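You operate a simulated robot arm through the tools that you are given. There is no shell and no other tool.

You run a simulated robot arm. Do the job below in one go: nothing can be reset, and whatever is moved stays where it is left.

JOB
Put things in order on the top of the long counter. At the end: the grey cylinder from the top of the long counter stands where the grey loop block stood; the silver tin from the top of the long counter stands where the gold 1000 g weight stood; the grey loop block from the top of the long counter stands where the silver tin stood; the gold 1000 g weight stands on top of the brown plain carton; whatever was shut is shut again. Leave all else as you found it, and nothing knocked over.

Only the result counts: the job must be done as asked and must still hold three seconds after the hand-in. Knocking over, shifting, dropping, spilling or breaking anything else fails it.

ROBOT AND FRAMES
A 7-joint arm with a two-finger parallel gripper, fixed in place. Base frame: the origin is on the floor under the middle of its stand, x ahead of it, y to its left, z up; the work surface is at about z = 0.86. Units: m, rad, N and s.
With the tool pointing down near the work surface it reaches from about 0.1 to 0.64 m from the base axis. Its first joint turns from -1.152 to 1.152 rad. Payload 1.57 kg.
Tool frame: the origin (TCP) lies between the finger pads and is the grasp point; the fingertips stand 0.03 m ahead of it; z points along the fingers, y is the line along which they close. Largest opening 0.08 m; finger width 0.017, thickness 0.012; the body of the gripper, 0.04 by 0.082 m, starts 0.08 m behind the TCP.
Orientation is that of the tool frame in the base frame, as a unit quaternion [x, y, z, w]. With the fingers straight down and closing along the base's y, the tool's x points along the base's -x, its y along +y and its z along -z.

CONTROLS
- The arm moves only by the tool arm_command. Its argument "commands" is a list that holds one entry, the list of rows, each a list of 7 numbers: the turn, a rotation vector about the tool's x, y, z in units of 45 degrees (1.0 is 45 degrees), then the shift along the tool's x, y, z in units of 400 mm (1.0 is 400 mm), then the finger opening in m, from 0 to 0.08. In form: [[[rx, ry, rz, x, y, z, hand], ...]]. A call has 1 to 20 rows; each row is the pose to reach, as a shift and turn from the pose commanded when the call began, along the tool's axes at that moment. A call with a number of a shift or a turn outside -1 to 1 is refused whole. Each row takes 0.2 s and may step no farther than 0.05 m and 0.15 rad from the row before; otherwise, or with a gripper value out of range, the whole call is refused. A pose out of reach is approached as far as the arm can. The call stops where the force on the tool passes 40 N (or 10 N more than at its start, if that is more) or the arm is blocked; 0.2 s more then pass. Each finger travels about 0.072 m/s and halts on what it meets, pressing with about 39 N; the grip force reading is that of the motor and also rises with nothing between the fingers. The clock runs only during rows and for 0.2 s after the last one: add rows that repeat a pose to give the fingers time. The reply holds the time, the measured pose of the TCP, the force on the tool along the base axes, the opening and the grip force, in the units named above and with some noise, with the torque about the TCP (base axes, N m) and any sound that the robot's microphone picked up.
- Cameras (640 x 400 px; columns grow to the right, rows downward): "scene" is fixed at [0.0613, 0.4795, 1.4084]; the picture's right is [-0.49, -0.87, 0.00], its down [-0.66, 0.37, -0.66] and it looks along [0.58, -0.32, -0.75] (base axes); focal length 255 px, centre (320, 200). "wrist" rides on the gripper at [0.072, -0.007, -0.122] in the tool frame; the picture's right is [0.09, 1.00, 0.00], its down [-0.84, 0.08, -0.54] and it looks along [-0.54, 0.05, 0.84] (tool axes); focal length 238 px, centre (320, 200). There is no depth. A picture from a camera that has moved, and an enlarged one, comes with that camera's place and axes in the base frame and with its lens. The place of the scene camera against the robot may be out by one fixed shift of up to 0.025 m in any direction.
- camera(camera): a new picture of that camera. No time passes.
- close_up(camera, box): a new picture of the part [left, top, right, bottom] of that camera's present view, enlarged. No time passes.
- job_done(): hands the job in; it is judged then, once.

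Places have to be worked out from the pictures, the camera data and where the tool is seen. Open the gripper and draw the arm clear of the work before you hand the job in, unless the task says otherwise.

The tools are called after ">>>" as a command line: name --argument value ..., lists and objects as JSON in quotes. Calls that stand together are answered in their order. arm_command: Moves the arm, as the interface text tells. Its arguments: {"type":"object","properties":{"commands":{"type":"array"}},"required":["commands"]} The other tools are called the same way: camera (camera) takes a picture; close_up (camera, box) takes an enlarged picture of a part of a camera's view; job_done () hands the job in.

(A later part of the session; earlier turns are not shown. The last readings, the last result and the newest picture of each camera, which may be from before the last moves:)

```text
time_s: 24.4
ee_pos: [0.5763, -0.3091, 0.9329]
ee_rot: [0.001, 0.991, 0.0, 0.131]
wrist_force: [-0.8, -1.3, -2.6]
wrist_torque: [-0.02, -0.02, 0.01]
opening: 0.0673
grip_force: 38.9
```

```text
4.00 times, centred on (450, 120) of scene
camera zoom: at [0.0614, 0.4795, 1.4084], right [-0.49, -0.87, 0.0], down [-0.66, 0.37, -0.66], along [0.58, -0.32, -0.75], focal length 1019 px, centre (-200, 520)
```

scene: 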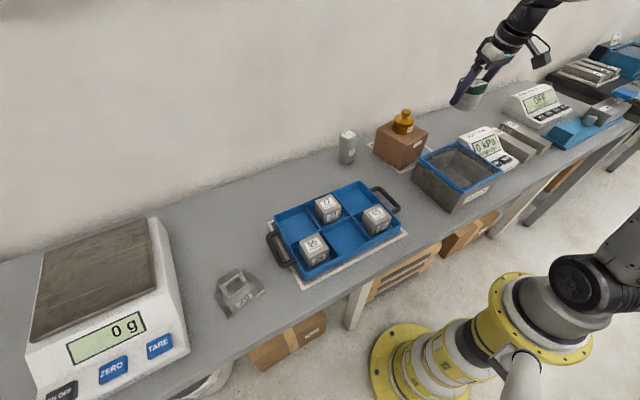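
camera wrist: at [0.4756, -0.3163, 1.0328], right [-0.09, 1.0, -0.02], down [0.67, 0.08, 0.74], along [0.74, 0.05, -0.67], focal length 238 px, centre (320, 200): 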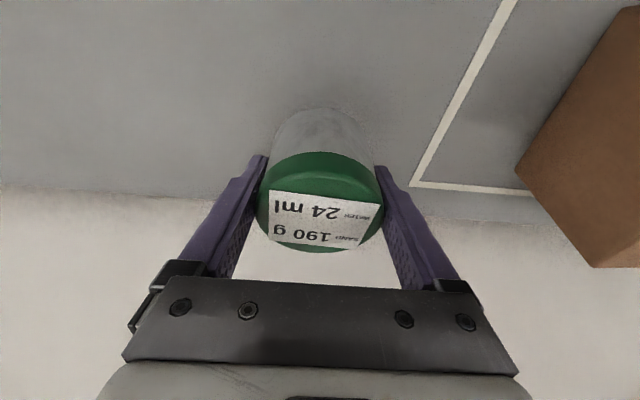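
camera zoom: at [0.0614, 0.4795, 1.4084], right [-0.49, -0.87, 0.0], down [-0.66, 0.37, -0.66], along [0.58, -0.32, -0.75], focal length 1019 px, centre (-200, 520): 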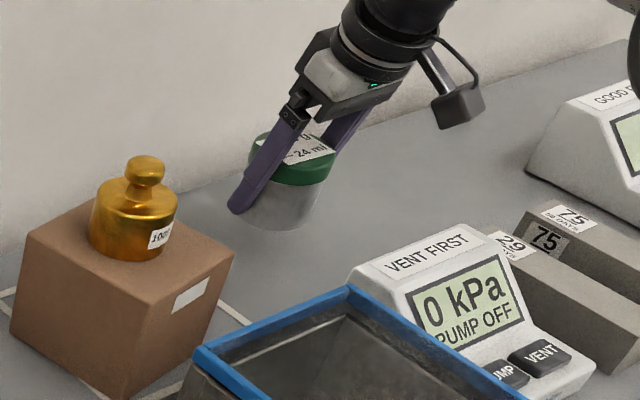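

Position is right (0.576, -0.309). Lowering the tin to about 1–2 mm above the surface.

>>> arm_command --commands '[[[0, 0, 0, 0.0085, -0.0025, 0.026, 0.05], [0, 0, 0, 0.016, -0.0025, 0.052, 0.05], [0, 0, 0, 0.0231, -0.0025, 0.0766, 0.05], [0, 0, 0, 0.0231, -0.0025, 0.0766, 0.05]]]'

>>> camera --camera "wrist"

```text
time_s: 25.4
ee_pos: [0.5736, -0.3089, 0.8994]
ee_rot: [0.001, 0.991, 0.0, 0.13]
wrist_force: [-0.1, -0.2, -2.0]
wrist_torque: [-0.02, 0.03, -0.01]
opening: 0.0671
grip_force: 38.8
```

```text
taken
camera wrist: at [0.4744, -0.3175, 1.0], right [-0.09, 1.0, -0.02], down [0.67, 0.08, 0.74], along [0.74, 0.05, -0.67], focal length 238 px, centre (320, 200)
```

wrist: 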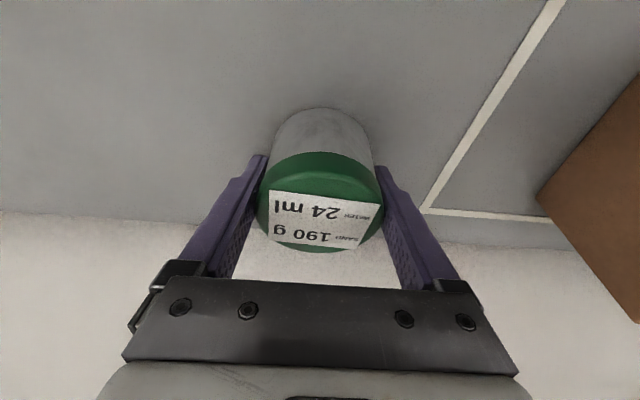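

Force still reads about -2 N, so the tin is nearly down. I'll lower another 1.5 mm in small steps and check.

>>> arm_command --commands '[[[0, 0, 0, 0.0005, 0, 0.0018, 0.05], [0, 0, 0, 0.001, 0, 0.0036, 0.05], [0, 0, 0, 0.001, 0, 0.0036, 0.05]]]'

```text
time_s: 26.2
ee_pos: [0.5743, -0.3101, 0.8999]
ee_rot: [0.0, 0.992, 0.0, 0.13]
wrist_force: [0.8, 0.5, -2.4]
wrist_torque: [-0.02, -0.01, 0.0]
opening: 0.0673
grip_force: 38.8
```

Still hanging (-2.4 N). Lowering another 1.2 mm.

>>> arm_command --commands '[[[0, 0, 0, 0.0004, 0, 0.0015, 0.05], [0, 0, 0, 0.0008, 0, 0.003, 0.05], [0, 0, 0, 0.0008, 0, 0.003, 0.05]]]'

>>> close_up --camera "wrist" --box '[240, 80, 400, 180]'

```text
time_s: 27.0
ee_pos: [0.5741, -0.3101, 0.897]
ee_rot: [0.0, 0.992, 0.0, 0.13]
wrist_force: [-0.2, 0.4, -2.4]
wrist_torque: [-0.03, -0.01, 0.02]
opening: 0.0676
grip_force: 38.9
```

```text
4.00 times, centred on (320, 130) of wrist
camera zoom: at [0.4742, -0.3175, 0.9977], right [-0.09, 1.0, -0.02], down [0.67, 0.08, 0.74], along [0.74, 0.05, -0.67], focal length 953 px, centre (320, 480)
```

zoom: 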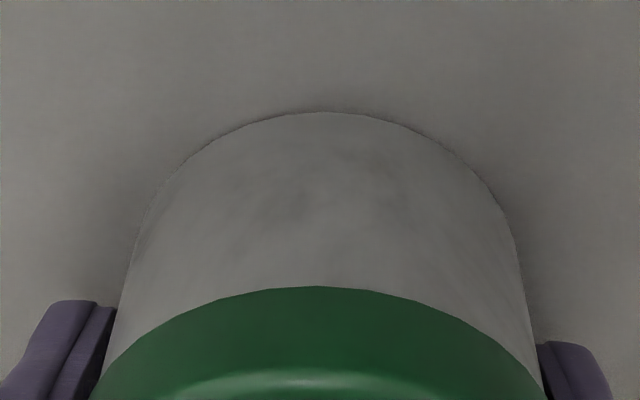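

Still no clear contact. I'll keep stepping down 1 mm.

>>> arm_command --commands '[[[0, 0, 0, 0.0004, 0, 0.0013, 0.05], [0, 0, 0, 0.0007, 0, 0.0025, 0.05], [0, 0, 0, 0.0007, 0, 0.0025, 0.05], [0, 0, 0, 0.0007, 0, 0.0025, 0.05]]]'

```text
time_s: 28.0
ee_pos: [0.5739, -0.3103, 0.8983]
ee_rot: [0.0, 0.991, 0.0, 0.131]
wrist_force: [-0.9, 0.1, 3.0]
wrist_torque: [0.2, 0.14, 0.01]
opening: 0.0673
grip_force: 39.0
```

The force swung to +3 N, so the tin is standing on the surface. Opening the fingers.

>>> arm_command --commands '[[[0, 0, 0, 0, 0, 0, 0.068], [0, 0, 0, 0, 0, 0, 0.075], [0, 0, 0, 0, 0, 0, 0.08], [0, 0, 0, 0, 0, 0, 0.08], [0, 0, 0, 0, 0, 0, 0.08]]]'

>>> camera --camera "wrist"

>>> close_up --camera "scene" --box '[390, 80, 510, 180]'

```text
time_s: 29.2
ee_pos: [0.574, -0.3106, 0.8965]
ee_rot: [0.001, 0.991, 0.0, 0.13]
wrist_force: [0.1, -0.6, -0.6]
wrist_torque: [0.0, 0.01, -0.04]
opening: 0.0802
grip_force: 0.1
```

```text
taken
camera wrist: at [0.4743, -0.3177, 0.9969], right [-0.09, 1.0, -0.02], down [0.67, 0.08, 0.74], along [0.74, 0.05, -0.67], focal length 238 px, centre (320, 200)
```

wrist: 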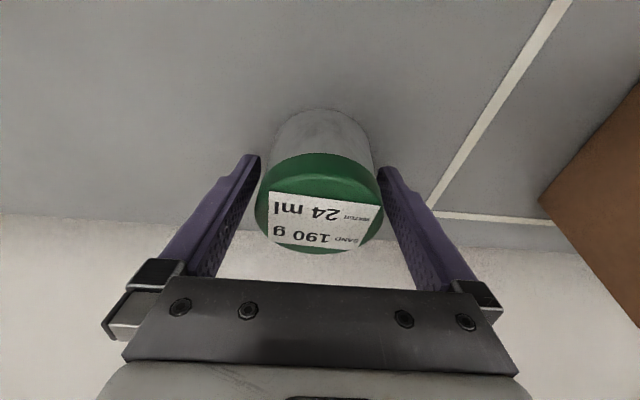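

```text
4.00 times, centred on (450, 130) of scene
camera zoom: at [0.0613, 0.4795, 1.4084], right [-0.49, -0.87, 0.0], down [-0.66, 0.37, -0.66], along [0.58, -0.32, -0.75], focal length 1019 px, centre (-200, 480)
```

zoom: 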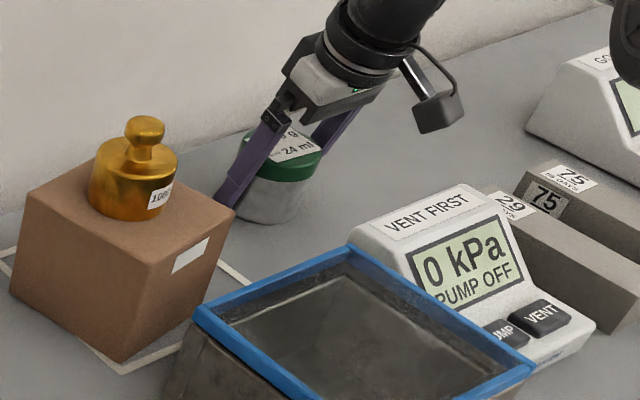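

The tin stands upright in the weight's old place. I'll rise clear, pull back, remove the tilt and swing left at z ≈ 1.12 toward the loop block.

>>> arm_command --commands '[[[0, 0, 0, -0.0194, 0, -0.0724, 0.08], [0, 0, 0, -0.0421, 0, -0.157, 0.08], [0, 0, 0, -0.0043, 0, -0.2577, 0.08], [0, 0, 0, 0.0302, 0, -0.3704, 0.08], [0, 0, 0, 0.08, 0, -0.4743, 0.08], [0, 0.083, 0, 0.1298, 0, -0.5783, 0.08], [0, 0.1667, 0, 0.2199, 0, -0.6283, 0.08], [0, 0.25, 0, 0.3165, 0.05, -0.6542, 0.08], [0, 0.3333, 0, 0.3165, 0.15, -0.6542, 0.08], [0, 0.3333, 0, 0.3165, 0.26, -0.6542, 0.08], [0, 0.3333, 0, 0.3165, 0.37, -0.6542, 0.08], [0, 0.3333, 0, 0.3165, 0.48, -0.6542, 0.08], [0, 0.3333, 0, 0.3165, 0.59, -0.6542, 0.08], [0, 0.3333, 0, 0.3165, 0.7, -0.6542, 0.08], [0, 0.3333, 0, 0.3165, 0.81, -0.6542, 0.08], [0, 0.3333, 0, 0.3165, 0.92, -0.6542, 0.08], [0, 0.3333, 0, 0.3165, 1.0, -0.6542, 0.08], [0, 0.3333, 0, 0.3165, 1.0, -0.6542, 0.08]]]'

>>> camera --camera "scene"

>>> camera --camera "wrist"

```text
time_s: 33.0
ee_pos: [0.3848, 0.0903, 1.1164]
ee_rot: [0.001, 1.0, 0.0, 0.0]
wrist_force: [0.0, -0.4, -0.2]
wrist_torque: [-0.01, -0.03, 0.04]
opening: 0.0801
grip_force: 0.1
```

```text
taken
```

scene: 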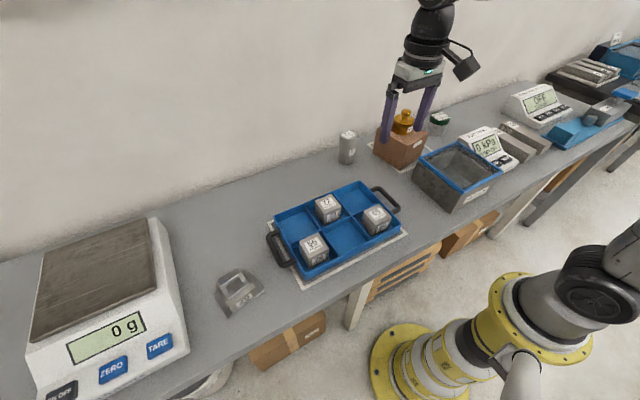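

```text
taken
camera wrist: at [0.3135, 0.0829, 1.2396], right [-0.09, 1.0, 0.0], down [0.84, 0.08, 0.54], along [0.54, 0.05, -0.84], focal length 238 px, centre (320, 200)
```

wrist: 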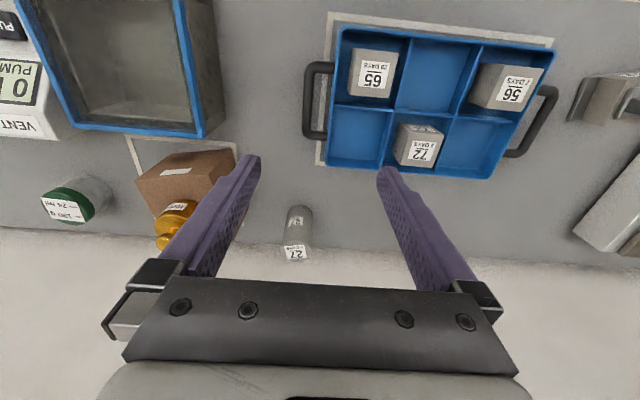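

Everything placed so far looks right. Now I'll swing toward the loop block while yawing the tool 45° so the wrist camera looks at it.

>>> arm_command --commands '[[[0, 0, -0.125, 0.04, 0.09, -0.005, 0.08], [0, 0, -0.25, 0.08, 0.18, -0.01, 0.08], [0, 0, -0.375, 0.12, 0.27, -0.015, 0.08], [0, 0, -0.5, 0.165, 0.36, -0.02, 0.08], [0, 0, -0.625, 0.21, 0.45, -0.025, 0.08], [0, 0, -0.75, 0.26, 0.54, -0.03, 0.08], [0, 0, -0.875, 0.315, 0.63, -0.035, 0.08], [0, 0, -1.0, 0.37, 0.7225, -0.0375, 0.08], [0, 0, -1.0, 0.37, 0.7225, -0.0375, 0.08]]]'

>>> camera --camera "wrist"

>>> camera --camera "scene"

```text
time_s: 35.0
ee_pos: [0.2354, 0.3787, 1.1318]
ee_rot: [-0.384, 0.923, 0.001, 0.0]
wrist_force: [0.5, 0.6, 0.4]
wrist_torque: [0.04, 0.03, -0.02]
opening: 0.08
grip_force: 0.0
```

```text
taken
camera wrist: at [0.1904, 0.3229, 1.2544], right [-0.77, 0.64, 0.0], down [0.54, 0.65, 0.54], along [0.35, 0.42, -0.84], focal length 238 px, centre (320, 200)
```

wrist: 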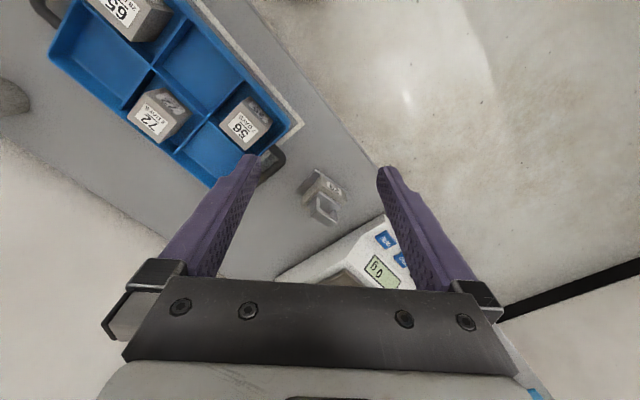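

```text
taken
```

scene: 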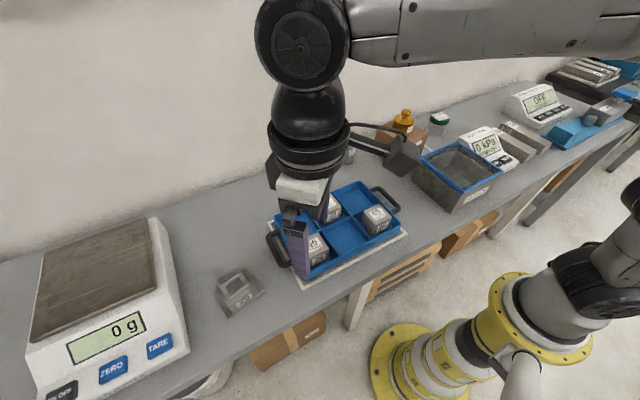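

>>> close_up --camera "wrist" --box '[270, 150, 380, 250]'

>>> close_up --camera "scene" --box '[205, 255, 275, 325]'

```text
4.00 times, centred on (325, 200) of wrist
camera zoom: at [0.1904, 0.3229, 1.2544], right [-0.77, 0.64, 0.0], down [0.54, 0.65, 0.54], along [0.35, 0.42, -0.84], focal length 953 px, centre (300, 200)
```

zoom: 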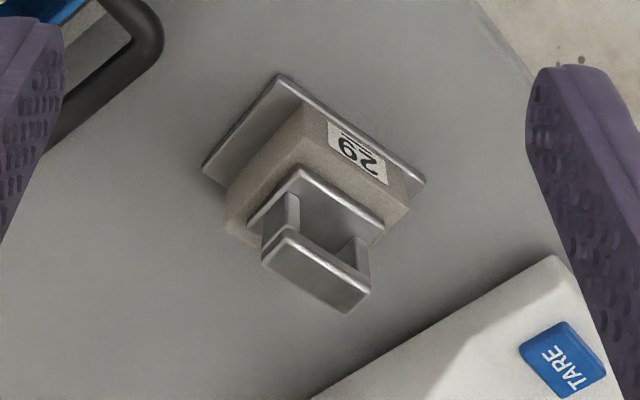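

```text
5.71 times, centred on (240, 290) of scene
camera zoom: at [0.0613, 0.4796, 1.4084], right [-0.49, -0.87, 0.0], down [-0.66, 0.37, -0.66], along [0.58, -0.32, -0.75], focal length 1455 px, centre (777, -314)
```

zoom: 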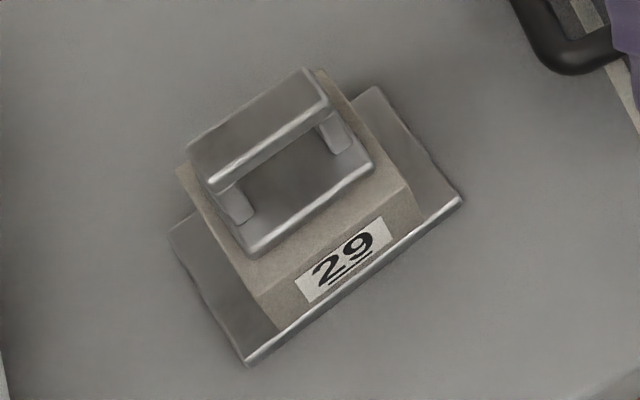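

The loop block's base plate is ≈ 0.09 × 0.06 m, and its top bar (≈ 0.044 × 0.018 m, top z ≈ 0.94) is centred near (0.339, 0.512), with its long axis about 10–12° off y. I'll move to a hover above it while yawing the gripper so the fingers will close across the bar.

>>> arm_command --commands '[[[0, 0, -0.15, -0.06, 0.0075, 0.03, 0.08], [0, 0, -0.3, -0.12, 0.015, 0.07, 0.08], [0, 0, -0.45, -0.18, 0.0225, 0.11, 0.08], [0, 0, -0.6, -0.24, 0.03, 0.15, 0.08], [0, 0, -0.75, -0.3, 0.0375, 0.19, 0.08], [0, 0, -0.9, -0.36, 0.045, 0.23, 0.08], [0, 0, -1.0, -0.4188, 0.0525, 0.275, 0.08], [0, 0, -1.0, -0.4188, 0.0525, 0.275, 0.08]]]'

>>> camera --camera "wrist"

>>> close_up --camera "scene" --box '[150, 150, 330, 330]'

```text
time_s: 36.8
ee_pos: [0.3401, 0.5122, 1.0228]
ee_rot: [0.707, -0.707, 0.0, 0.0]
wrist_force: [0.3, 0.6, -0.1]
wrist_torque: [-0.02, 0.0, -0.03]
opening: 0.08
grip_force: 0.1
```

```text
taken
camera wrist: at [0.3478, 0.4394, 1.145], right [-1.0, -0.09, 0.0], down [-0.08, 0.84, 0.54], along [-0.05, 0.54, -0.84], focal length 238 px, centre (320, 200)
```

wrist: 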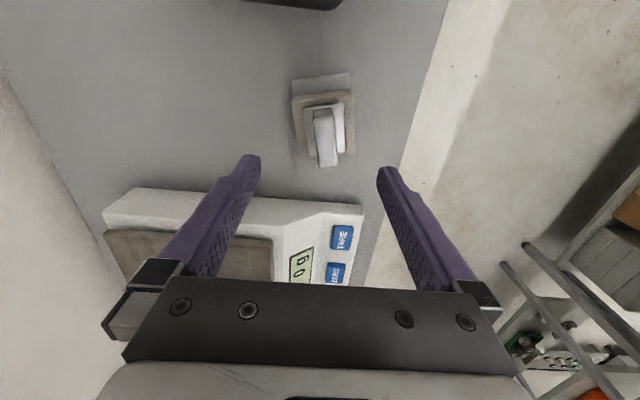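

```text
2.22 times, centred on (240, 240) of scene
camera zoom: at [0.0614, 0.4795, 1.4084], right [-0.49, -0.87, 0.0], down [-0.66, 0.37, -0.66], along [0.58, -0.32, -0.75], focal length 566 px, centre (498, 111)
```

zoom: 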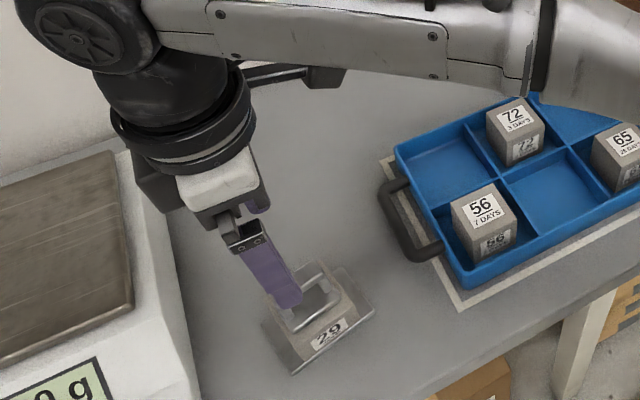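

>>> close_up --camera "wrist" --box '[270, 60, 380, 180]'

```text
3.33 times, centred on (325, 120) of wrist
camera zoom: at [0.3478, 0.4394, 1.145], right [-1.0, -0.09, 0.0], down [-0.08, 0.84, 0.54], along [-0.05, 0.54, -0.84], focal length 794 px, centre (303, 467)
```

zoom: 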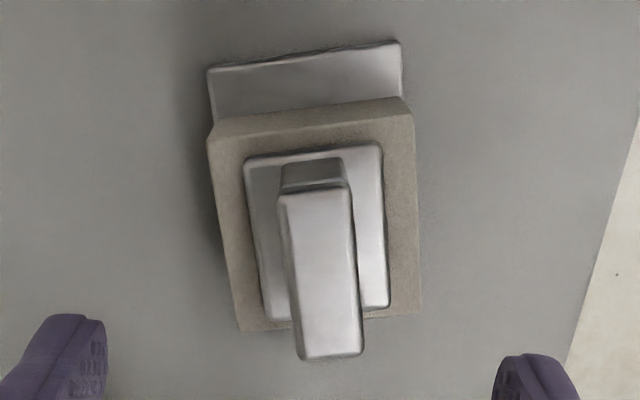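

The bar is centred at about (0.336, 0.510), with its axis 12° off y, top z ≈ 0.94; the plate beneath it is at z ≈ 0.902. I'll yaw another 12°, centre over it and descend to z ≈ 0.97 to verify.

>>> arm_command --commands '[[[0, 0, -0.1333, 0.0025, 0.005, 0.02, 0.08], [0, 0, -0.2667, 0.005, 0.0103, 0.06, 0.08], [0, 0, -0.2667, 0.005, 0.0103, 0.1, 0.08], [0, 0, -0.2667, 0.005, 0.0103, 0.13, 0.08], [0, 0, -0.2667, 0.005, 0.0103, 0.13, 0.08]]]'

>>> camera --camera "wrist"

>>> close_up --camera "wrist" --box '[230, 60, 410, 220]'

```text
time_s: 38.0
ee_pos: [0.3347, 0.5093, 0.9708]
ee_rot: [0.778, -0.629, -0.001, -0.001]
wrist_force: [-0.7, -0.1, 0.4]
wrist_torque: [0.0, 0.01, 0.0]
opening: 0.0799
grip_force: 0.0
```

```text
taken
camera wrist: at [0.3579, 0.4401, 1.0931], right [-0.95, -0.3, 0.0], down [-0.25, 0.8, 0.54], along [-0.16, 0.52, -0.84], focal length 238 px, centre (320, 200)
```

wrist: 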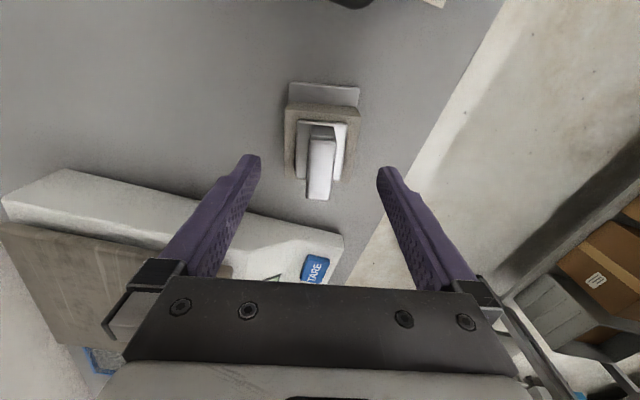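

```text
2.50 times, centred on (320, 140) of wrist
camera zoom: at [0.3579, 0.4401, 1.0931], right [-0.95, -0.3, 0.0], down [-0.25, 0.8, 0.54], along [-0.16, 0.52, -0.84], focal length 596 px, centre (320, 350)
```

zoom: 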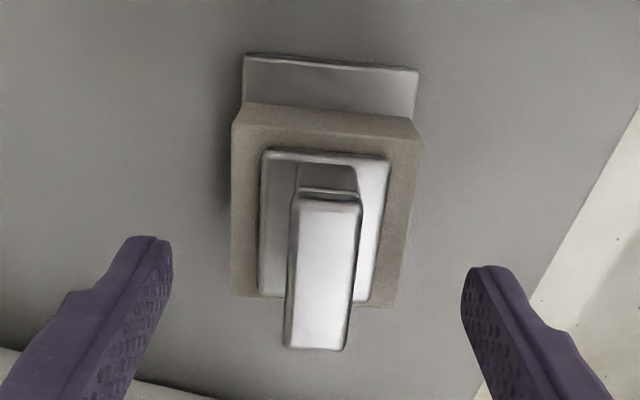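

The bar is centred on the tool axis in both directions. Descending to TCP z ≈ 0.942 so the fingers straddle the bar with tips about 1 cm above the plate.

>>> arm_command --commands '[[[0, 0, 0, 0, 0, 0.025, 0.08], [0, 0, 0, 0, 0, 0.05, 0.08], [0, 0, 0, 0, 0, 0.07, 0.08], [0, 0, 0, 0, 0, 0.07, 0.08]]]'

>>> close_up --camera "wrist" --box '[230, 60, 410, 220]'

>>> close_up --camera "scene" --box '[190, 230, 290, 330]'

```text
time_s: 39.0
ee_pos: [0.3356, 0.5096, 0.943]
ee_rot: [0.777, -0.63, 0.0, 0.0]
wrist_force: [0.2, 0.0, 0.4]
wrist_torque: [-0.05, -0.03, 0.03]
opening: 0.0801
grip_force: 0.0
```

```text
2.50 times, centred on (320, 140) of wrist
camera zoom: at [0.358, 0.4404, 1.0647], right [-0.95, -0.3, 0.0], down [-0.25, 0.8, 0.54], along [-0.16, 0.52, -0.84], focal length 596 px, centre (320, 350)
```

zoom: 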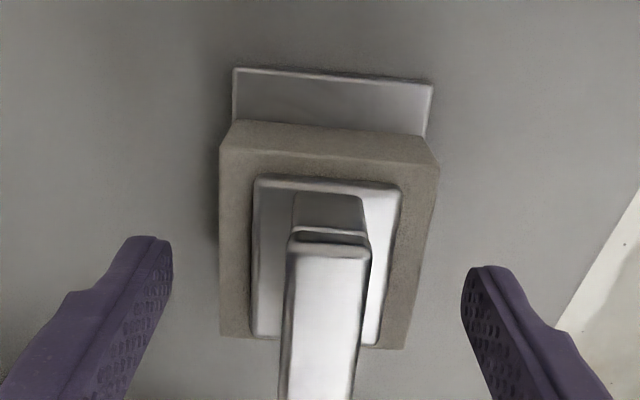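

```text
4.00 times, centred on (240, 280) of scene
camera zoom: at [0.0613, 0.4795, 1.4084], right [-0.49, -0.87, 0.0], down [-0.66, 0.37, -0.66], along [0.58, -0.32, -0.75], focal length 1019 px, centre (640, -120)
```

zoom: 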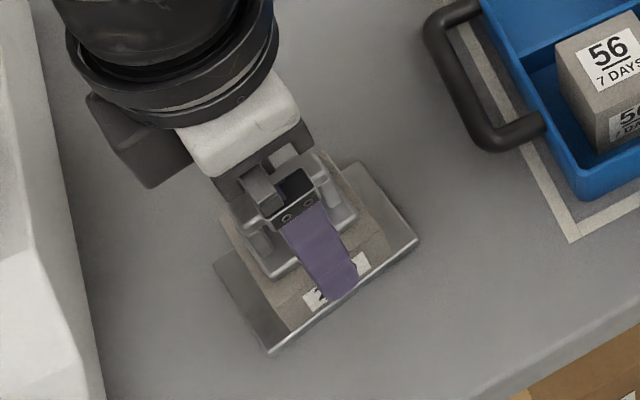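

Fingers straddle the bar without contact. Closing on it.

>>> arm_command --commands '[[[0, 0, 0, 0, 0, 0, 0.05], [0, 0, 0, 0, 0, 0, 0.02], [0, 0, 0, 0, 0, 0, 0.005], [0, 0, 0, 0, 0, 0, 0.005], [0, 0, 0, 0, 0, 0, 0.005], [0, 0, 0, 0, 0, 0, 0.005]]]'

>>> close_up --camera "wrist" --box '[230, 60, 410, 220]'

>>> close_up --camera "scene" --box '[190, 230, 290, 330]'

```text
time_s: 40.4
ee_pos: [0.3344, 0.5101, 0.9428]
ee_rot: [0.777, -0.629, 0.0, 0.0]
wrist_force: [-3.2, -0.6, 0.6]
wrist_torque: [-0.13, 0.04, -0.03]
opening: 0.0188
grip_force: 32.8
```

```text
2.50 times, centred on (320, 140) of wrist
camera zoom: at [0.3577, 0.4404, 1.0647], right [-0.95, -0.3, 0.0], down [-0.25, 0.8, 0.54], along [-0.16, 0.52, -0.84], focal length 596 px, centre (320, 350)
```

zoom: 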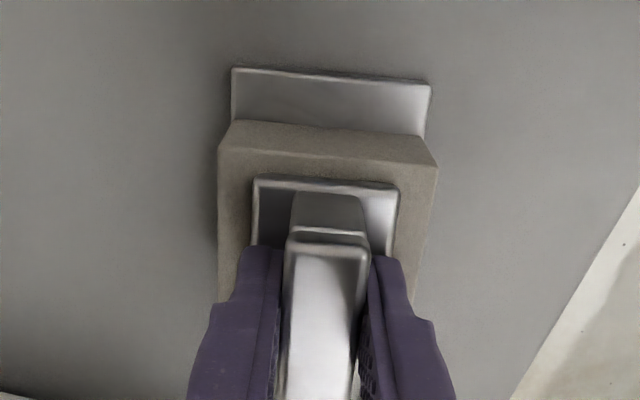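

```text
4.00 times, centred on (240, 280) of scene
camera zoom: at [0.0613, 0.4795, 1.4084], right [-0.49, -0.87, 0.0], down [-0.66, 0.37, -0.66], along [0.58, -0.32, -0.75], focal length 1019 px, centre (640, -120)
```

zoom: 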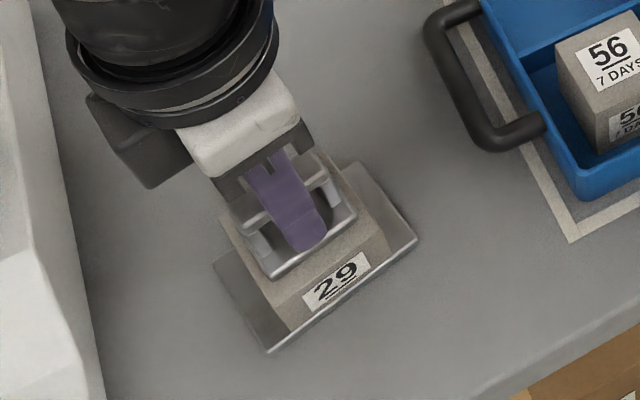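

Gripped at 0.0188 m. I'll wait briefly for full force and lift 1.5 cm to check the hold.

>>> arm_command --commands '[[[0, 0, 0, 0, 0, 0, 0.005], [0, 0, 0, 0, 0, 0, 0.005], [0, 0, 0, 0, 0, -0.0125, 0.005], [0, 0, 0, 0, 0, -0.0375, 0.005], [0, 0, 0, 0, 0, -0.0375, 0.005]]]'

>>> camera --camera "wrist"

>>> close_up --camera "scene" --box '[190, 230, 290, 330]'

```text
time_s: 41.6
ee_pos: [0.3353, 0.5107, 0.956]
ee_rot: [0.777, -0.629, 0.0, 0.002]
wrist_force: [0.2, 0.2, -6.8]
wrist_torque: [0.0, 0.0, 0.0]
opening: 0.0186
grip_force: 32.8
```

```text
taken
camera wrist: at [0.3582, 0.4404, 1.0793], right [-0.95, -0.3, 0.0], down [-0.25, 0.8, 0.54], along [-0.16, 0.52, -0.84], focal length 238 px, centre (320, 200)
```

wrist: 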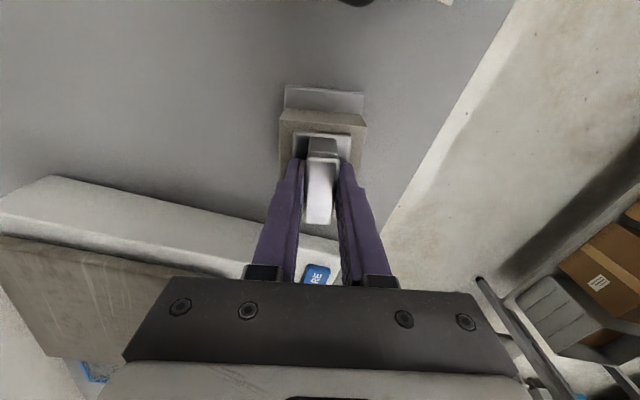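

```text
4.00 times, centred on (240, 280) of scene
camera zoom: at [0.0614, 0.4796, 1.4084], right [-0.49, -0.87, 0.0], down [-0.66, 0.37, -0.66], along [0.58, -0.32, -0.75], focal length 1019 px, centre (640, -120)
```

zoom: 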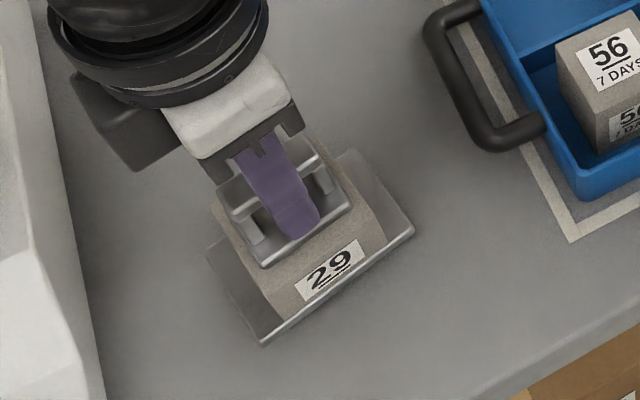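

The block hangs straight (6.8 N). I'll raise it and carry it along a chord at about z 1.05 (clear of the tray) to the tin's old place (0.556, 0.211), keeping its orientation.

>>> arm_command --commands '[[[0, 0, 0, 0, 0, -0.0625, 0.005], [0, 0, 0, 0, 0, -0.125, 0.005], [0, 0, 0, 0.0677, -0.0308, -0.1875, 0.005], [0, 0, 0, 0.1607, -0.0732, -0.225, 0.005], [0, 0, 0, 0.2623, -0.1194, -0.2375, 0.005], [0, 0, 0, 0.3638, -0.1656, -0.2375, 0.005], [0, 0, 0, 0.4653, -0.2118, -0.2375, 0.005], [0, 0, 0, 0.5668, -0.258, -0.2375, 0.005], [0, 0, 0, 0.6683, -0.3042, -0.2375, 0.005], [0, 0, 0, 0.7699, -0.3504, -0.2125, 0.005], [0, 0, 0, 0.846, -0.385, -0.15, 0.005], [0, 0, 0, 0.846, -0.385, -0.15, 0.005]]]'

>>> camera --camera "wrist"

>>> camera --camera "scene"

```text
time_s: 44.2
ee_pos: [0.5564, 0.2115, 1.0165]
ee_rot: [0.778, -0.629, 0.0, 0.0]
wrist_force: [-0.1, 0.1, -6.7]
wrist_torque: [0.02, -0.02, -0.02]
opening: 0.0187
grip_force: 33.5
```

```text
taken
camera wrist: at [0.5791, 0.1418, 1.1388], right [-0.95, -0.3, 0.0], down [-0.25, 0.8, 0.54], along [-0.16, 0.52, -0.84], focal length 238 px, centre (320, 200)
```

wrist: 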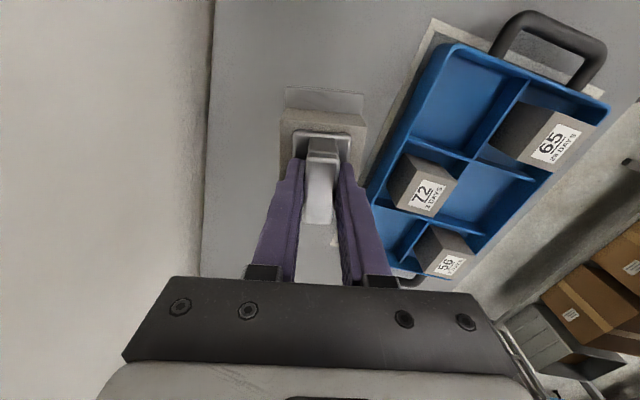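

```text
taken
```

scene: 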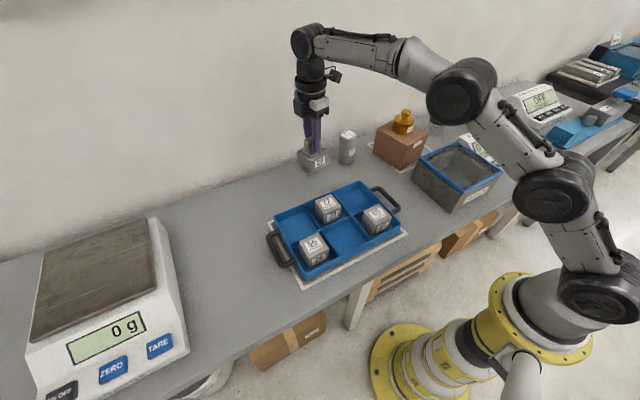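

The block is over the tin's old spot. Lowering to about 3 mm above the surface.

>>> arm_command --commands '[[[0, 0, 0, 0, 0, 0.06, 0.005], [0, 0, 0, 0, 0, 0.12, 0.005], [0, 0, 0, 0, 0, 0.155, 0.005], [0, 0, 0, 0, 0, 0.177, 0.005], [0, 0, 0, 0, 0, 0.177, 0.005]]]'

>>> close_up --camera "scene" --box '[270, 100, 390, 200]'

```text
time_s: 45.4
ee_pos: [0.5564, 0.2111, 0.9462]
ee_rot: [0.777, -0.629, 0.0, -0.001]
wrist_force: [-0.3, 0.3, -7.8]
wrist_torque: [0.04, 0.0, 0.02]
opening: 0.0191
grip_force: 33.5
```

```text
4.00 times, centred on (330, 150) of scene
camera zoom: at [0.0615, 0.4796, 1.4084], right [-0.49, -0.87, 0.0], down [-0.66, 0.37, -0.66], along [0.58, -0.32, -0.75], focal length 1019 px, centre (280, 400)
```

zoom: 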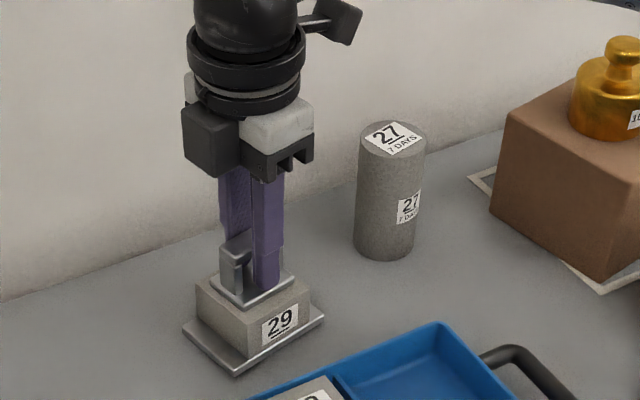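

Still fully hanging (-7.8 N). Stepping down 1 mm at a time.

>>> arm_command --commands '[[[0, 0, 0, 0, 0, 0.0025, 0.005], [0, 0, 0, 0, 0, 0.005, 0.005], [0, 0, 0, 0, 0, 0.005, 0.005]]]'

```text
time_s: 46.2
ee_pos: [0.5576, 0.2116, 0.9449]
ee_rot: [0.777, -0.629, 0.0, 0.0]
wrist_force: [-0.2, 0.3, -5.6]
wrist_torque: [0.0, 0.0, -0.01]
opening: 0.0189
grip_force: 33.3
```

>>> arm_command --commands '[[[0, 0, 0, 0, 0, 0.002, 0.005], [0, 0, 0, 0, 0, 0.004, 0.005], [0, 0, 0, 0, 0, 0.004, 0.005]]]'

```text
time_s: 47.0
ee_pos: [0.5573, 0.2109, 0.9432]
ee_rot: [0.776, -0.63, 0.0, 0.0]
wrist_force: [-1.1, 0.0, -6.2]
wrist_torque: [0.04, -0.01, 0.01]
opening: 0.0191
grip_force: 32.8
```

Still about -6 N, not down yet. Another 1 mm.

>>> arm_command --commands '[[[0, 0, 0, 0, 0, 0.0013, 0.005], [0, 0, 0, 0, 0, 0.0025, 0.005], [0, 0, 0, 0, 0, 0.0025, 0.005]]]'

```text
time_s: 47.8
ee_pos: [0.5564, 0.2108, 0.9432]
ee_rot: [0.778, -0.629, 0.0, 0.0]
wrist_force: [-3.0, -1.1, -1.1]
wrist_torque: [-0.18, 0.11, -0.06]
opening: 0.0187
grip_force: 33.2
```

Contact: the force has dropped to -1.1 N. I'll ease 0.4 mm further and open the fingers.

>>> arm_command --commands '[[[0, 0, 0, 0, 0, 0.001, 0.005], [0, 0, 0, 0, 0, 0.001, 0.022], [0, 0, 0, 0, 0, 0.001, 0.04], [0, 0, 0, 0, 0, 0.001, 0.06], [0, 0, 0, 0, 0, 0.001, 0.07], [0, 0, 0, 0, 0, 0.001, 0.07]]]'

>>> camera --camera "wrist"

>>> close_up --camera "scene" --box '[270, 100, 390, 200]'

```text
time_s: 49.2
ee_pos: [0.5559, 0.2114, 0.9422]
ee_rot: [0.777, -0.629, 0.0, 0.0]
wrist_force: [-0.7, -1.1, 0.0]
wrist_torque: [-0.04, 0.0, 0.02]
opening: 0.0701
grip_force: 0.2
```

```text
taken
camera wrist: at [0.5791, 0.1415, 1.0639], right [-0.95, -0.3, 0.0], down [-0.25, 0.8, 0.54], along [-0.16, 0.52, -0.84], focal length 238 px, centre (320, 200)
```

wrist: 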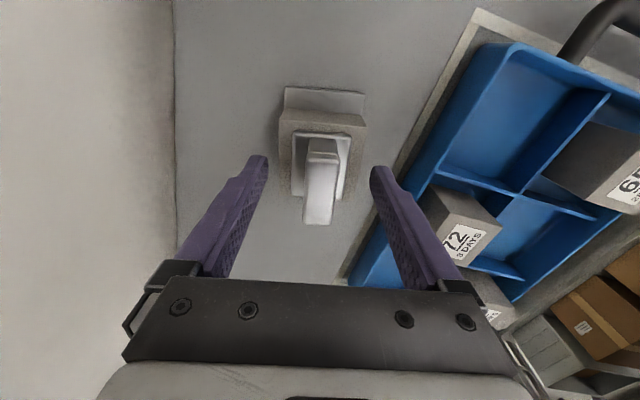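

```text
4.00 times, centred on (330, 150) of scene
camera zoom: at [0.0613, 0.4795, 1.4084], right [-0.49, -0.87, 0.0], down [-0.66, 0.37, -0.66], along [0.58, -0.32, -0.75], focal length 1019 px, centre (280, 400)
```

zoom: 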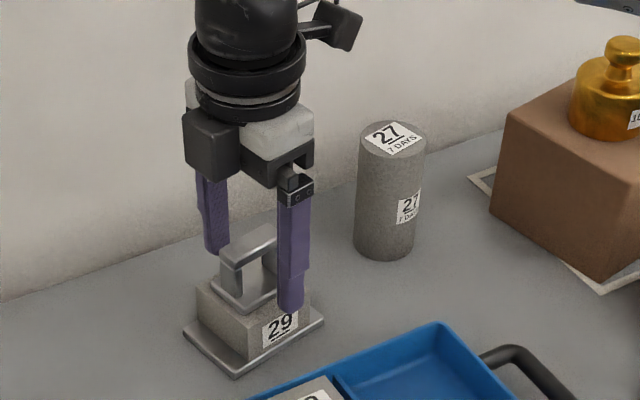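

The loop block stands upright at the tin's old place. I'll lift straight up, pull back, and start unwinding the yaw while moving toward the cylinder.

>>> arm_command --commands '[[[0, 0, 0, 0, 0, -0.1, 0.07], [0, 0, 0, 0, 0, -0.2125, 0.07], [0, 0, 0, -0.0156, 0.0734, -0.275, 0.08], [0, 0, 0.1667, -0.0338, 0.159, -0.325, 0.08], [0, 0, 0.3333, -0.003, 0.255, -0.35, 0.08], [0, 0, 0.5, 0.0825, 0.273, -0.35, 0.08], [0, 0, 0.6667, 0.1681, 0.2913, -0.35, 0.08], [0, 0, 0.8333, 0.2415, 0.3069, -0.35, 0.08], [0, 0, 1.0, 0.2415, 0.3069, -0.35, 0.08], [0, 0, 1.0, 0.2415, 0.3069, -0.35, 0.08]]]'

>>> camera --camera "scene"

```text
time_s: 51.4
ee_pos: [0.4562, 0.0903, 1.0811]
ee_rot: [-0.476, 0.879, 0.0, 0.0]
wrist_force: [0.4, 0.3, 0.2]
wrist_torque: [0.01, 0.0, -0.02]
opening: 0.0798
grip_force: 0.1
```

```text
taken
```

scene: 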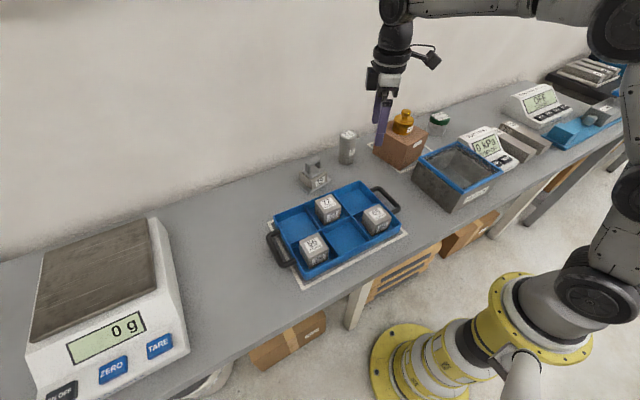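

Everything looks fine. Unwinding the rest of the yaw while moving over toward the cylinder.

>>> arm_command --commands '[[[0, 0, 0.1667, 0, -0.015, 0, 0.08], [0, 0, 0.3333, 0, -0.03, 0, 0.08], [0, 0, 0.5, 0, -0.045, 0, 0.08], [0, 0, 0.6667, 0, -0.06, 0, 0.08], [0, 0, 0.8333, 0, -0.075, 0, 0.08], [0, 0, 1.0, 0, -0.09, 0, 0.08], [0, 0, 1.0, 0, -0.09, 0, 0.08]]]'

>>> arm_command --commands '[[[0, 0, 0.1333, 0, 0, 0, 0.08], [0, 0, 0.2667, 0, 0, 0, 0.08], [0, 0, 0.2667, 0, 0, 0, 0.08]]]'

>>> camera --camera "wrist"

```text
time_s: 53.0
ee_pos: [0.4866, 0.0708, 1.081]
ee_rot: [-0.104, 0.995, 0.0, 0.0]
wrist_force: [0.9, 1.0, 0.5]
wrist_torque: [0.01, 0.02, 0.03]
opening: 0.0798
grip_force: 0.0
```

```text
time_s: 53.8
ee_pos: [0.4869, 0.0709, 1.0809]
ee_rot: [0.001, 1.0, 0.001, 0.0]
wrist_force: [0.2, -0.5, 0.5]
wrist_torque: [0.0, -0.06, -0.02]
opening: 0.0797
grip_force: 0.1
```

```text
taken
camera wrist: at [0.4158, 0.0641, 1.2038], right [-0.09, 1.0, 0.0], down [0.84, 0.08, 0.54], along [0.54, 0.05, -0.84], focal length 238 px, centre (320, 200)
```

wrist: 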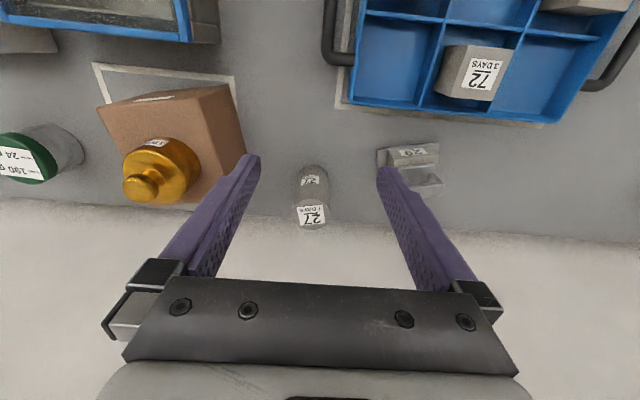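

>>> close_up --camera "wrist" --box '[260, 140, 370, 240]'

```text
4.00 times, centred on (315, 190) of wrist
camera zoom: at [0.4158, 0.0641, 1.2038], right [-0.09, 1.0, 0.0], down [0.84, 0.08, 0.54], along [0.54, 0.05, -0.84], focal length 953 px, centre (340, 240)
```

zoom: 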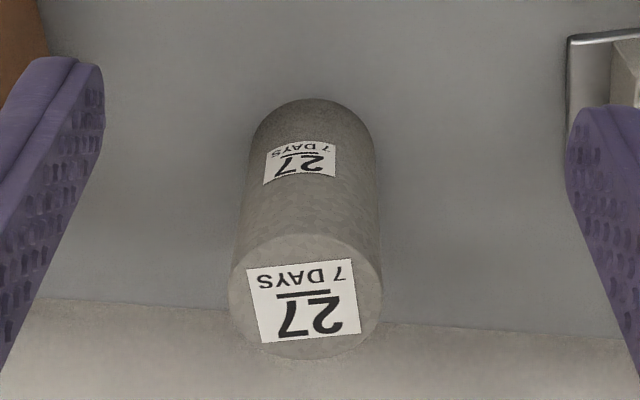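

The cylinder is centred at about (0.597, 0.069), 0.05 m across, top z ≈ 0.958. I'll move to a hover above it with the tool straight down.

>>> arm_command --commands '[[[0, 0, 0, -0.07, -0.001, 0.05, 0.08], [0, 0, 0, -0.14, -0.002, 0.1, 0.08], [0, 0, 0, -0.21, -0.003, 0.15, 0.08], [0, 0, 0, -0.275, -0.0035, 0.19, 0.08], [0, 0, 0, -0.275, -0.0035, 0.19, 0.08]]]'

>>> camera --camera "wrist"

>>> close_up --camera "scene" --box '[290, 80, 430, 200]'

```text
time_s: 55.0
ee_pos: [0.5972, 0.07, 1.0047]
ee_rot: [0.001, 1.0, 0.0, 0.0]
wrist_force: [-0.3, -0.3, -0.7]
wrist_torque: [-0.01, 0.04, 0.0]
opening: 0.08
grip_force: 0.1
```

```text
taken
camera wrist: at [0.5269, 0.0624, 1.1277], right [-0.09, 1.0, 0.0], down [0.84, 0.08, 0.54], along [0.54, 0.05, -0.84], focal length 238 px, centre (320, 200)
```

wrist: 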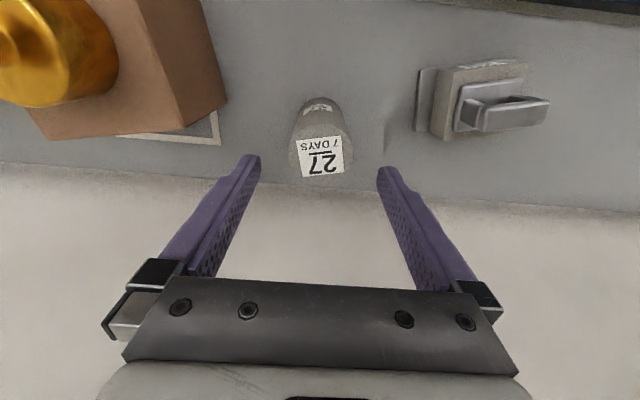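

```text
3.33 times, centred on (360, 140) of scene
camera zoom: at [0.0614, 0.4795, 1.4084], right [-0.49, -0.87, 0.0], down [-0.66, 0.37, -0.66], along [0.58, -0.32, -0.75], focal length 849 px, centre (187, 400)
```

zoom: 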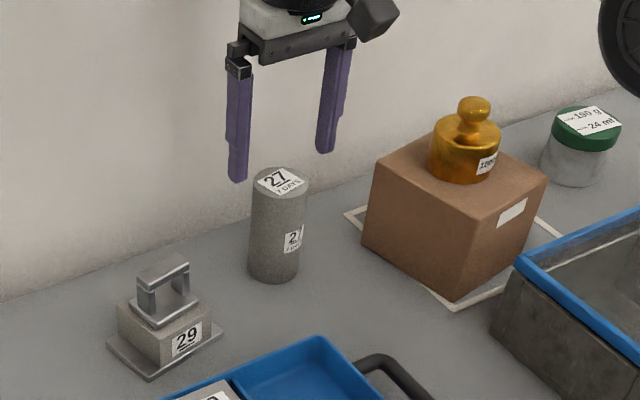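

Aligned: cylinder top centre measures (0.5975, 0.069) under the TCP. Descending to TCP z ≈ 0.915 around its middle.

>>> arm_command --commands '[[[0, 0, 0, 0, -0.001, 0.075, 0.08], [0, 0, 0, 0, -0.001, 0.15, 0.08], [0, 0, 0, 0, -0.001, 0.2, 0.08], [0, 0, 0, 0, -0.001, 0.225, 0.08], [0, 0, 0, 0, -0.001, 0.225, 0.08]]]'

>>> camera --camera "wrist"

>>> close_up --camera "scene" --box '[290, 80, 430, 200]'

```text
time_s: 56.2
ee_pos: [0.5971, 0.0693, 0.9147]
ee_rot: [0.0, 1.0, 0.0, 0.0]
wrist_force: [0.1, 0.3, 0.8]
wrist_torque: [0.0, 0.02, 0.02]
opening: 0.08
grip_force: 0.1
```

```text
taken
camera wrist: at [0.527, 0.0623, 1.0375], right [-0.09, 1.0, 0.0], down [0.84, 0.08, 0.54], along [0.54, 0.05, -0.84], focal length 238 px, centre (320, 200)
```

wrist: 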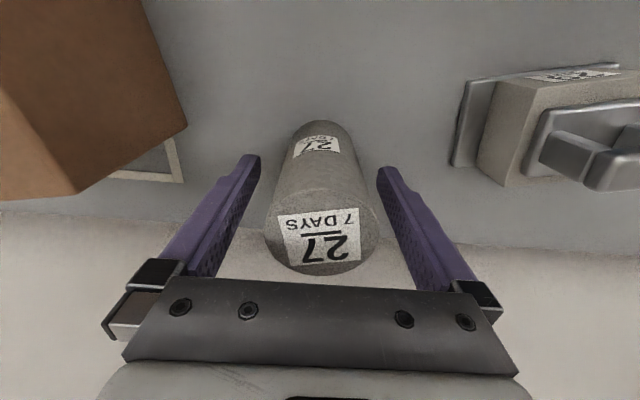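

```text
3.33 times, centred on (360, 140) of scene
camera zoom: at [0.0613, 0.4795, 1.4084], right [-0.49, -0.87, 0.0], down [-0.66, 0.37, -0.66], along [0.58, -0.32, -0.75], focal length 849 px, centre (187, 400)
```

zoom: 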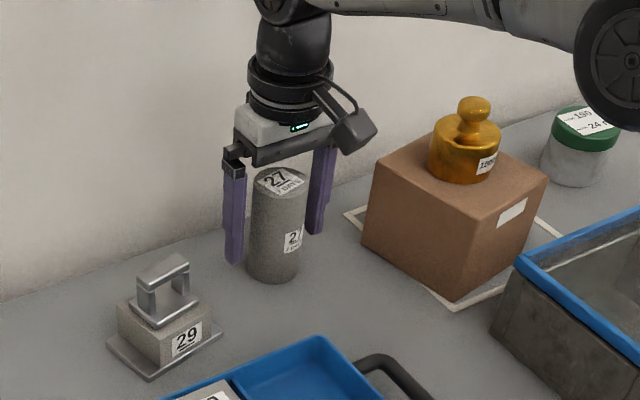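

The cylinder is well centred between the fingers, carton and block clear. Closing the grip.

>>> arm_command --commands '[[[0, 0, 0, 0, 0, 0, 0.05], [0, 0, 0, 0, 0, 0, 0.03], [0, 0, 0, 0, 0, 0, 0.03], [0, 0, 0, 0, 0, 0, 0.03], [0, 0, 0, 0, 0, 0, 0.03]]]'

```text
time_s: 57.4
ee_pos: [0.5977, 0.0701, 0.9149]
ee_rot: [-0.001, 1.0, 0.0, 0.0]
wrist_force: [-0.2, 1.4, -1.3]
wrist_torque: [0.02, -0.04, -0.01]
opening: 0.0498
grip_force: 38.9
```

Gripped at 0.0498 m. I'll lift it, pull in, and carry it at z ≈ 1.08 over the tray toward the loop block's old place, yawing 45° on the way.

>>> arm_command --commands '[[[0, 0, 0, 0, 0, -0.05, 0.03], [0, 0, 0, 0, 0, -0.125, 0.03], [0, 0, 0, 0, 0, -0.225, 0.03], [0, 0, 0, 0.0625, 0, -0.3125, 0.03], [0, 0, 0, 0.15, 0, -0.3875, 0.03], [0, 0, -0.1, 0.25, 0.0375, -0.4125, 0.03], [0, 0, -0.2, 0.3125, 0.125, -0.4125, 0.03], [0, 0, -0.3, 0.3625, 0.225, -0.4125, 0.03], [0, 0, -0.4, 0.4, 0.325, -0.4125, 0.03], [0, 0, -0.5, 0.425, 0.425, -0.4125, 0.03], [0, 0, -0.6, 0.4375, 0.525, -0.4125, 0.03], [0, 0, -0.7, 0.4625, 0.625, -0.4125, 0.03], [0, 0, -0.8, 0.4875, 0.725, -0.4125, 0.03], [0, 0, -0.9, 0.5125, 0.825, -0.4125, 0.03], [0, 0, -1.0, 0.55, 0.925, -0.4125, 0.03], [0, 0, -1.0, 0.55, 0.925, -0.4125, 0.03]]]'

>>> camera --camera "wrist"

>>> camera --camera "scene"

```text
time_s: 60.8
ee_pos: [0.377, 0.4406, 1.0811]
ee_rot: [-0.383, 0.924, 0.001, 0.001]
wrist_force: [0.2, 0.4, -4.1]
wrist_torque: [-0.03, -0.02, 0.03]
opening: 0.0495
grip_force: 38.8
```

```text
taken
camera wrist: at [0.3314, 0.3846, 1.2029], right [-0.77, 0.64, 0.0], down [0.54, 0.65, 0.54], along [0.35, 0.42, -0.84], focal length 238 px, centre (320, 200)
```

wrist: 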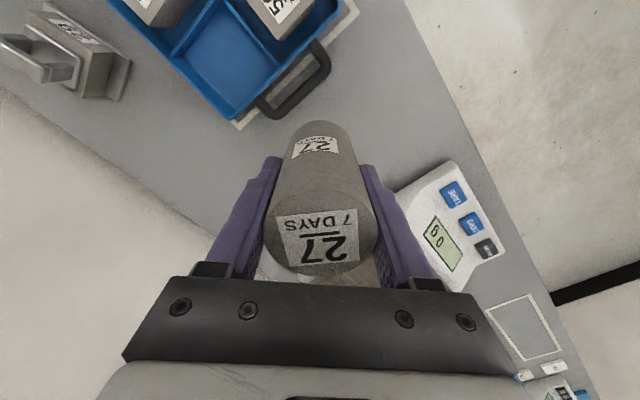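

```text
taken
```

scene: 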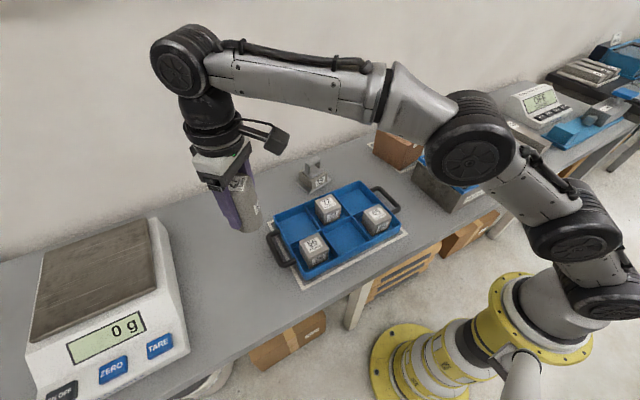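

The cylinder is held steady (4 N). Moving to a hover above the loop block's old centre (0.336, 0.510).

>>> arm_command --commands '[[[0, 0, 0, -0.0168, 0.0651, 0.0667, 0.03], [0, 0, 0, -0.0336, 0.1302, 0.1333, 0.03], [0, 0, 0, -0.0504, 0.1953, 0.2, 0.03], [0, 0, 0, -0.0504, 0.1953, 0.2, 0.03]]]'

>>> camera --camera "wrist"

>>> close_up --camera "scene" --box '[170, 170, 310, 330]'

```text
time_s: 61.8
ee_pos: [0.3355, 0.509, 1.0017]
ee_rot: [-0.382, 0.924, 0.0, 0.001]
wrist_force: [0.0, 0.4, -3.7]
wrist_torque: [0.01, -0.02, -0.02]
opening: 0.0499
grip_force: 38.9
```

```text
taken
camera wrist: at [0.2905, 0.4538, 1.1231], right [-0.77, 0.64, 0.0], down [0.54, 0.65, 0.54], along [0.35, 0.42, -0.84], focal length 238 px, centre (320, 200)
```

wrist: 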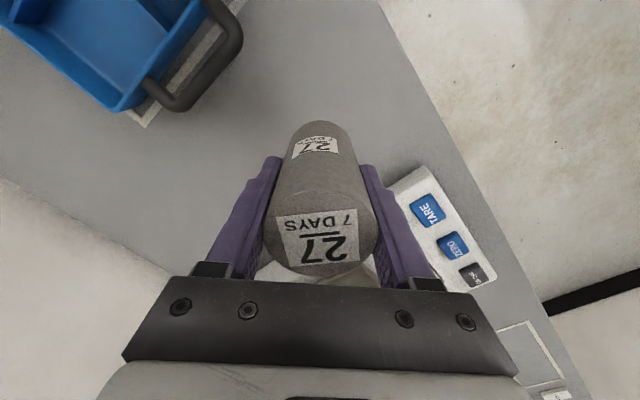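

```text
2.50 times, centred on (240, 250) of scene
camera zoom: at [0.0614, 0.4796, 1.4084], right [-0.49, -0.87, 0.0], down [-0.66, 0.37, -0.66], along [0.58, -0.32, -0.75], focal length 637 px, centre (520, 75)
```

zoom: 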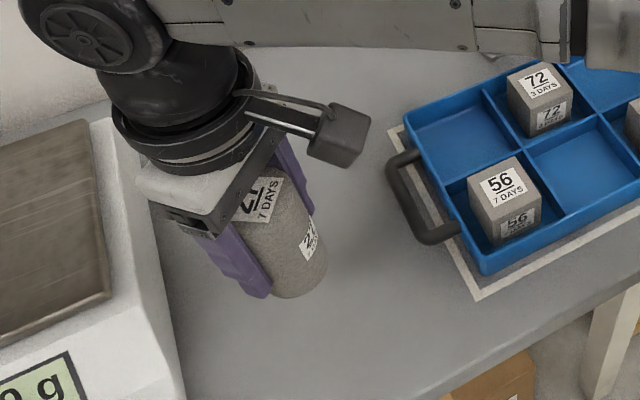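

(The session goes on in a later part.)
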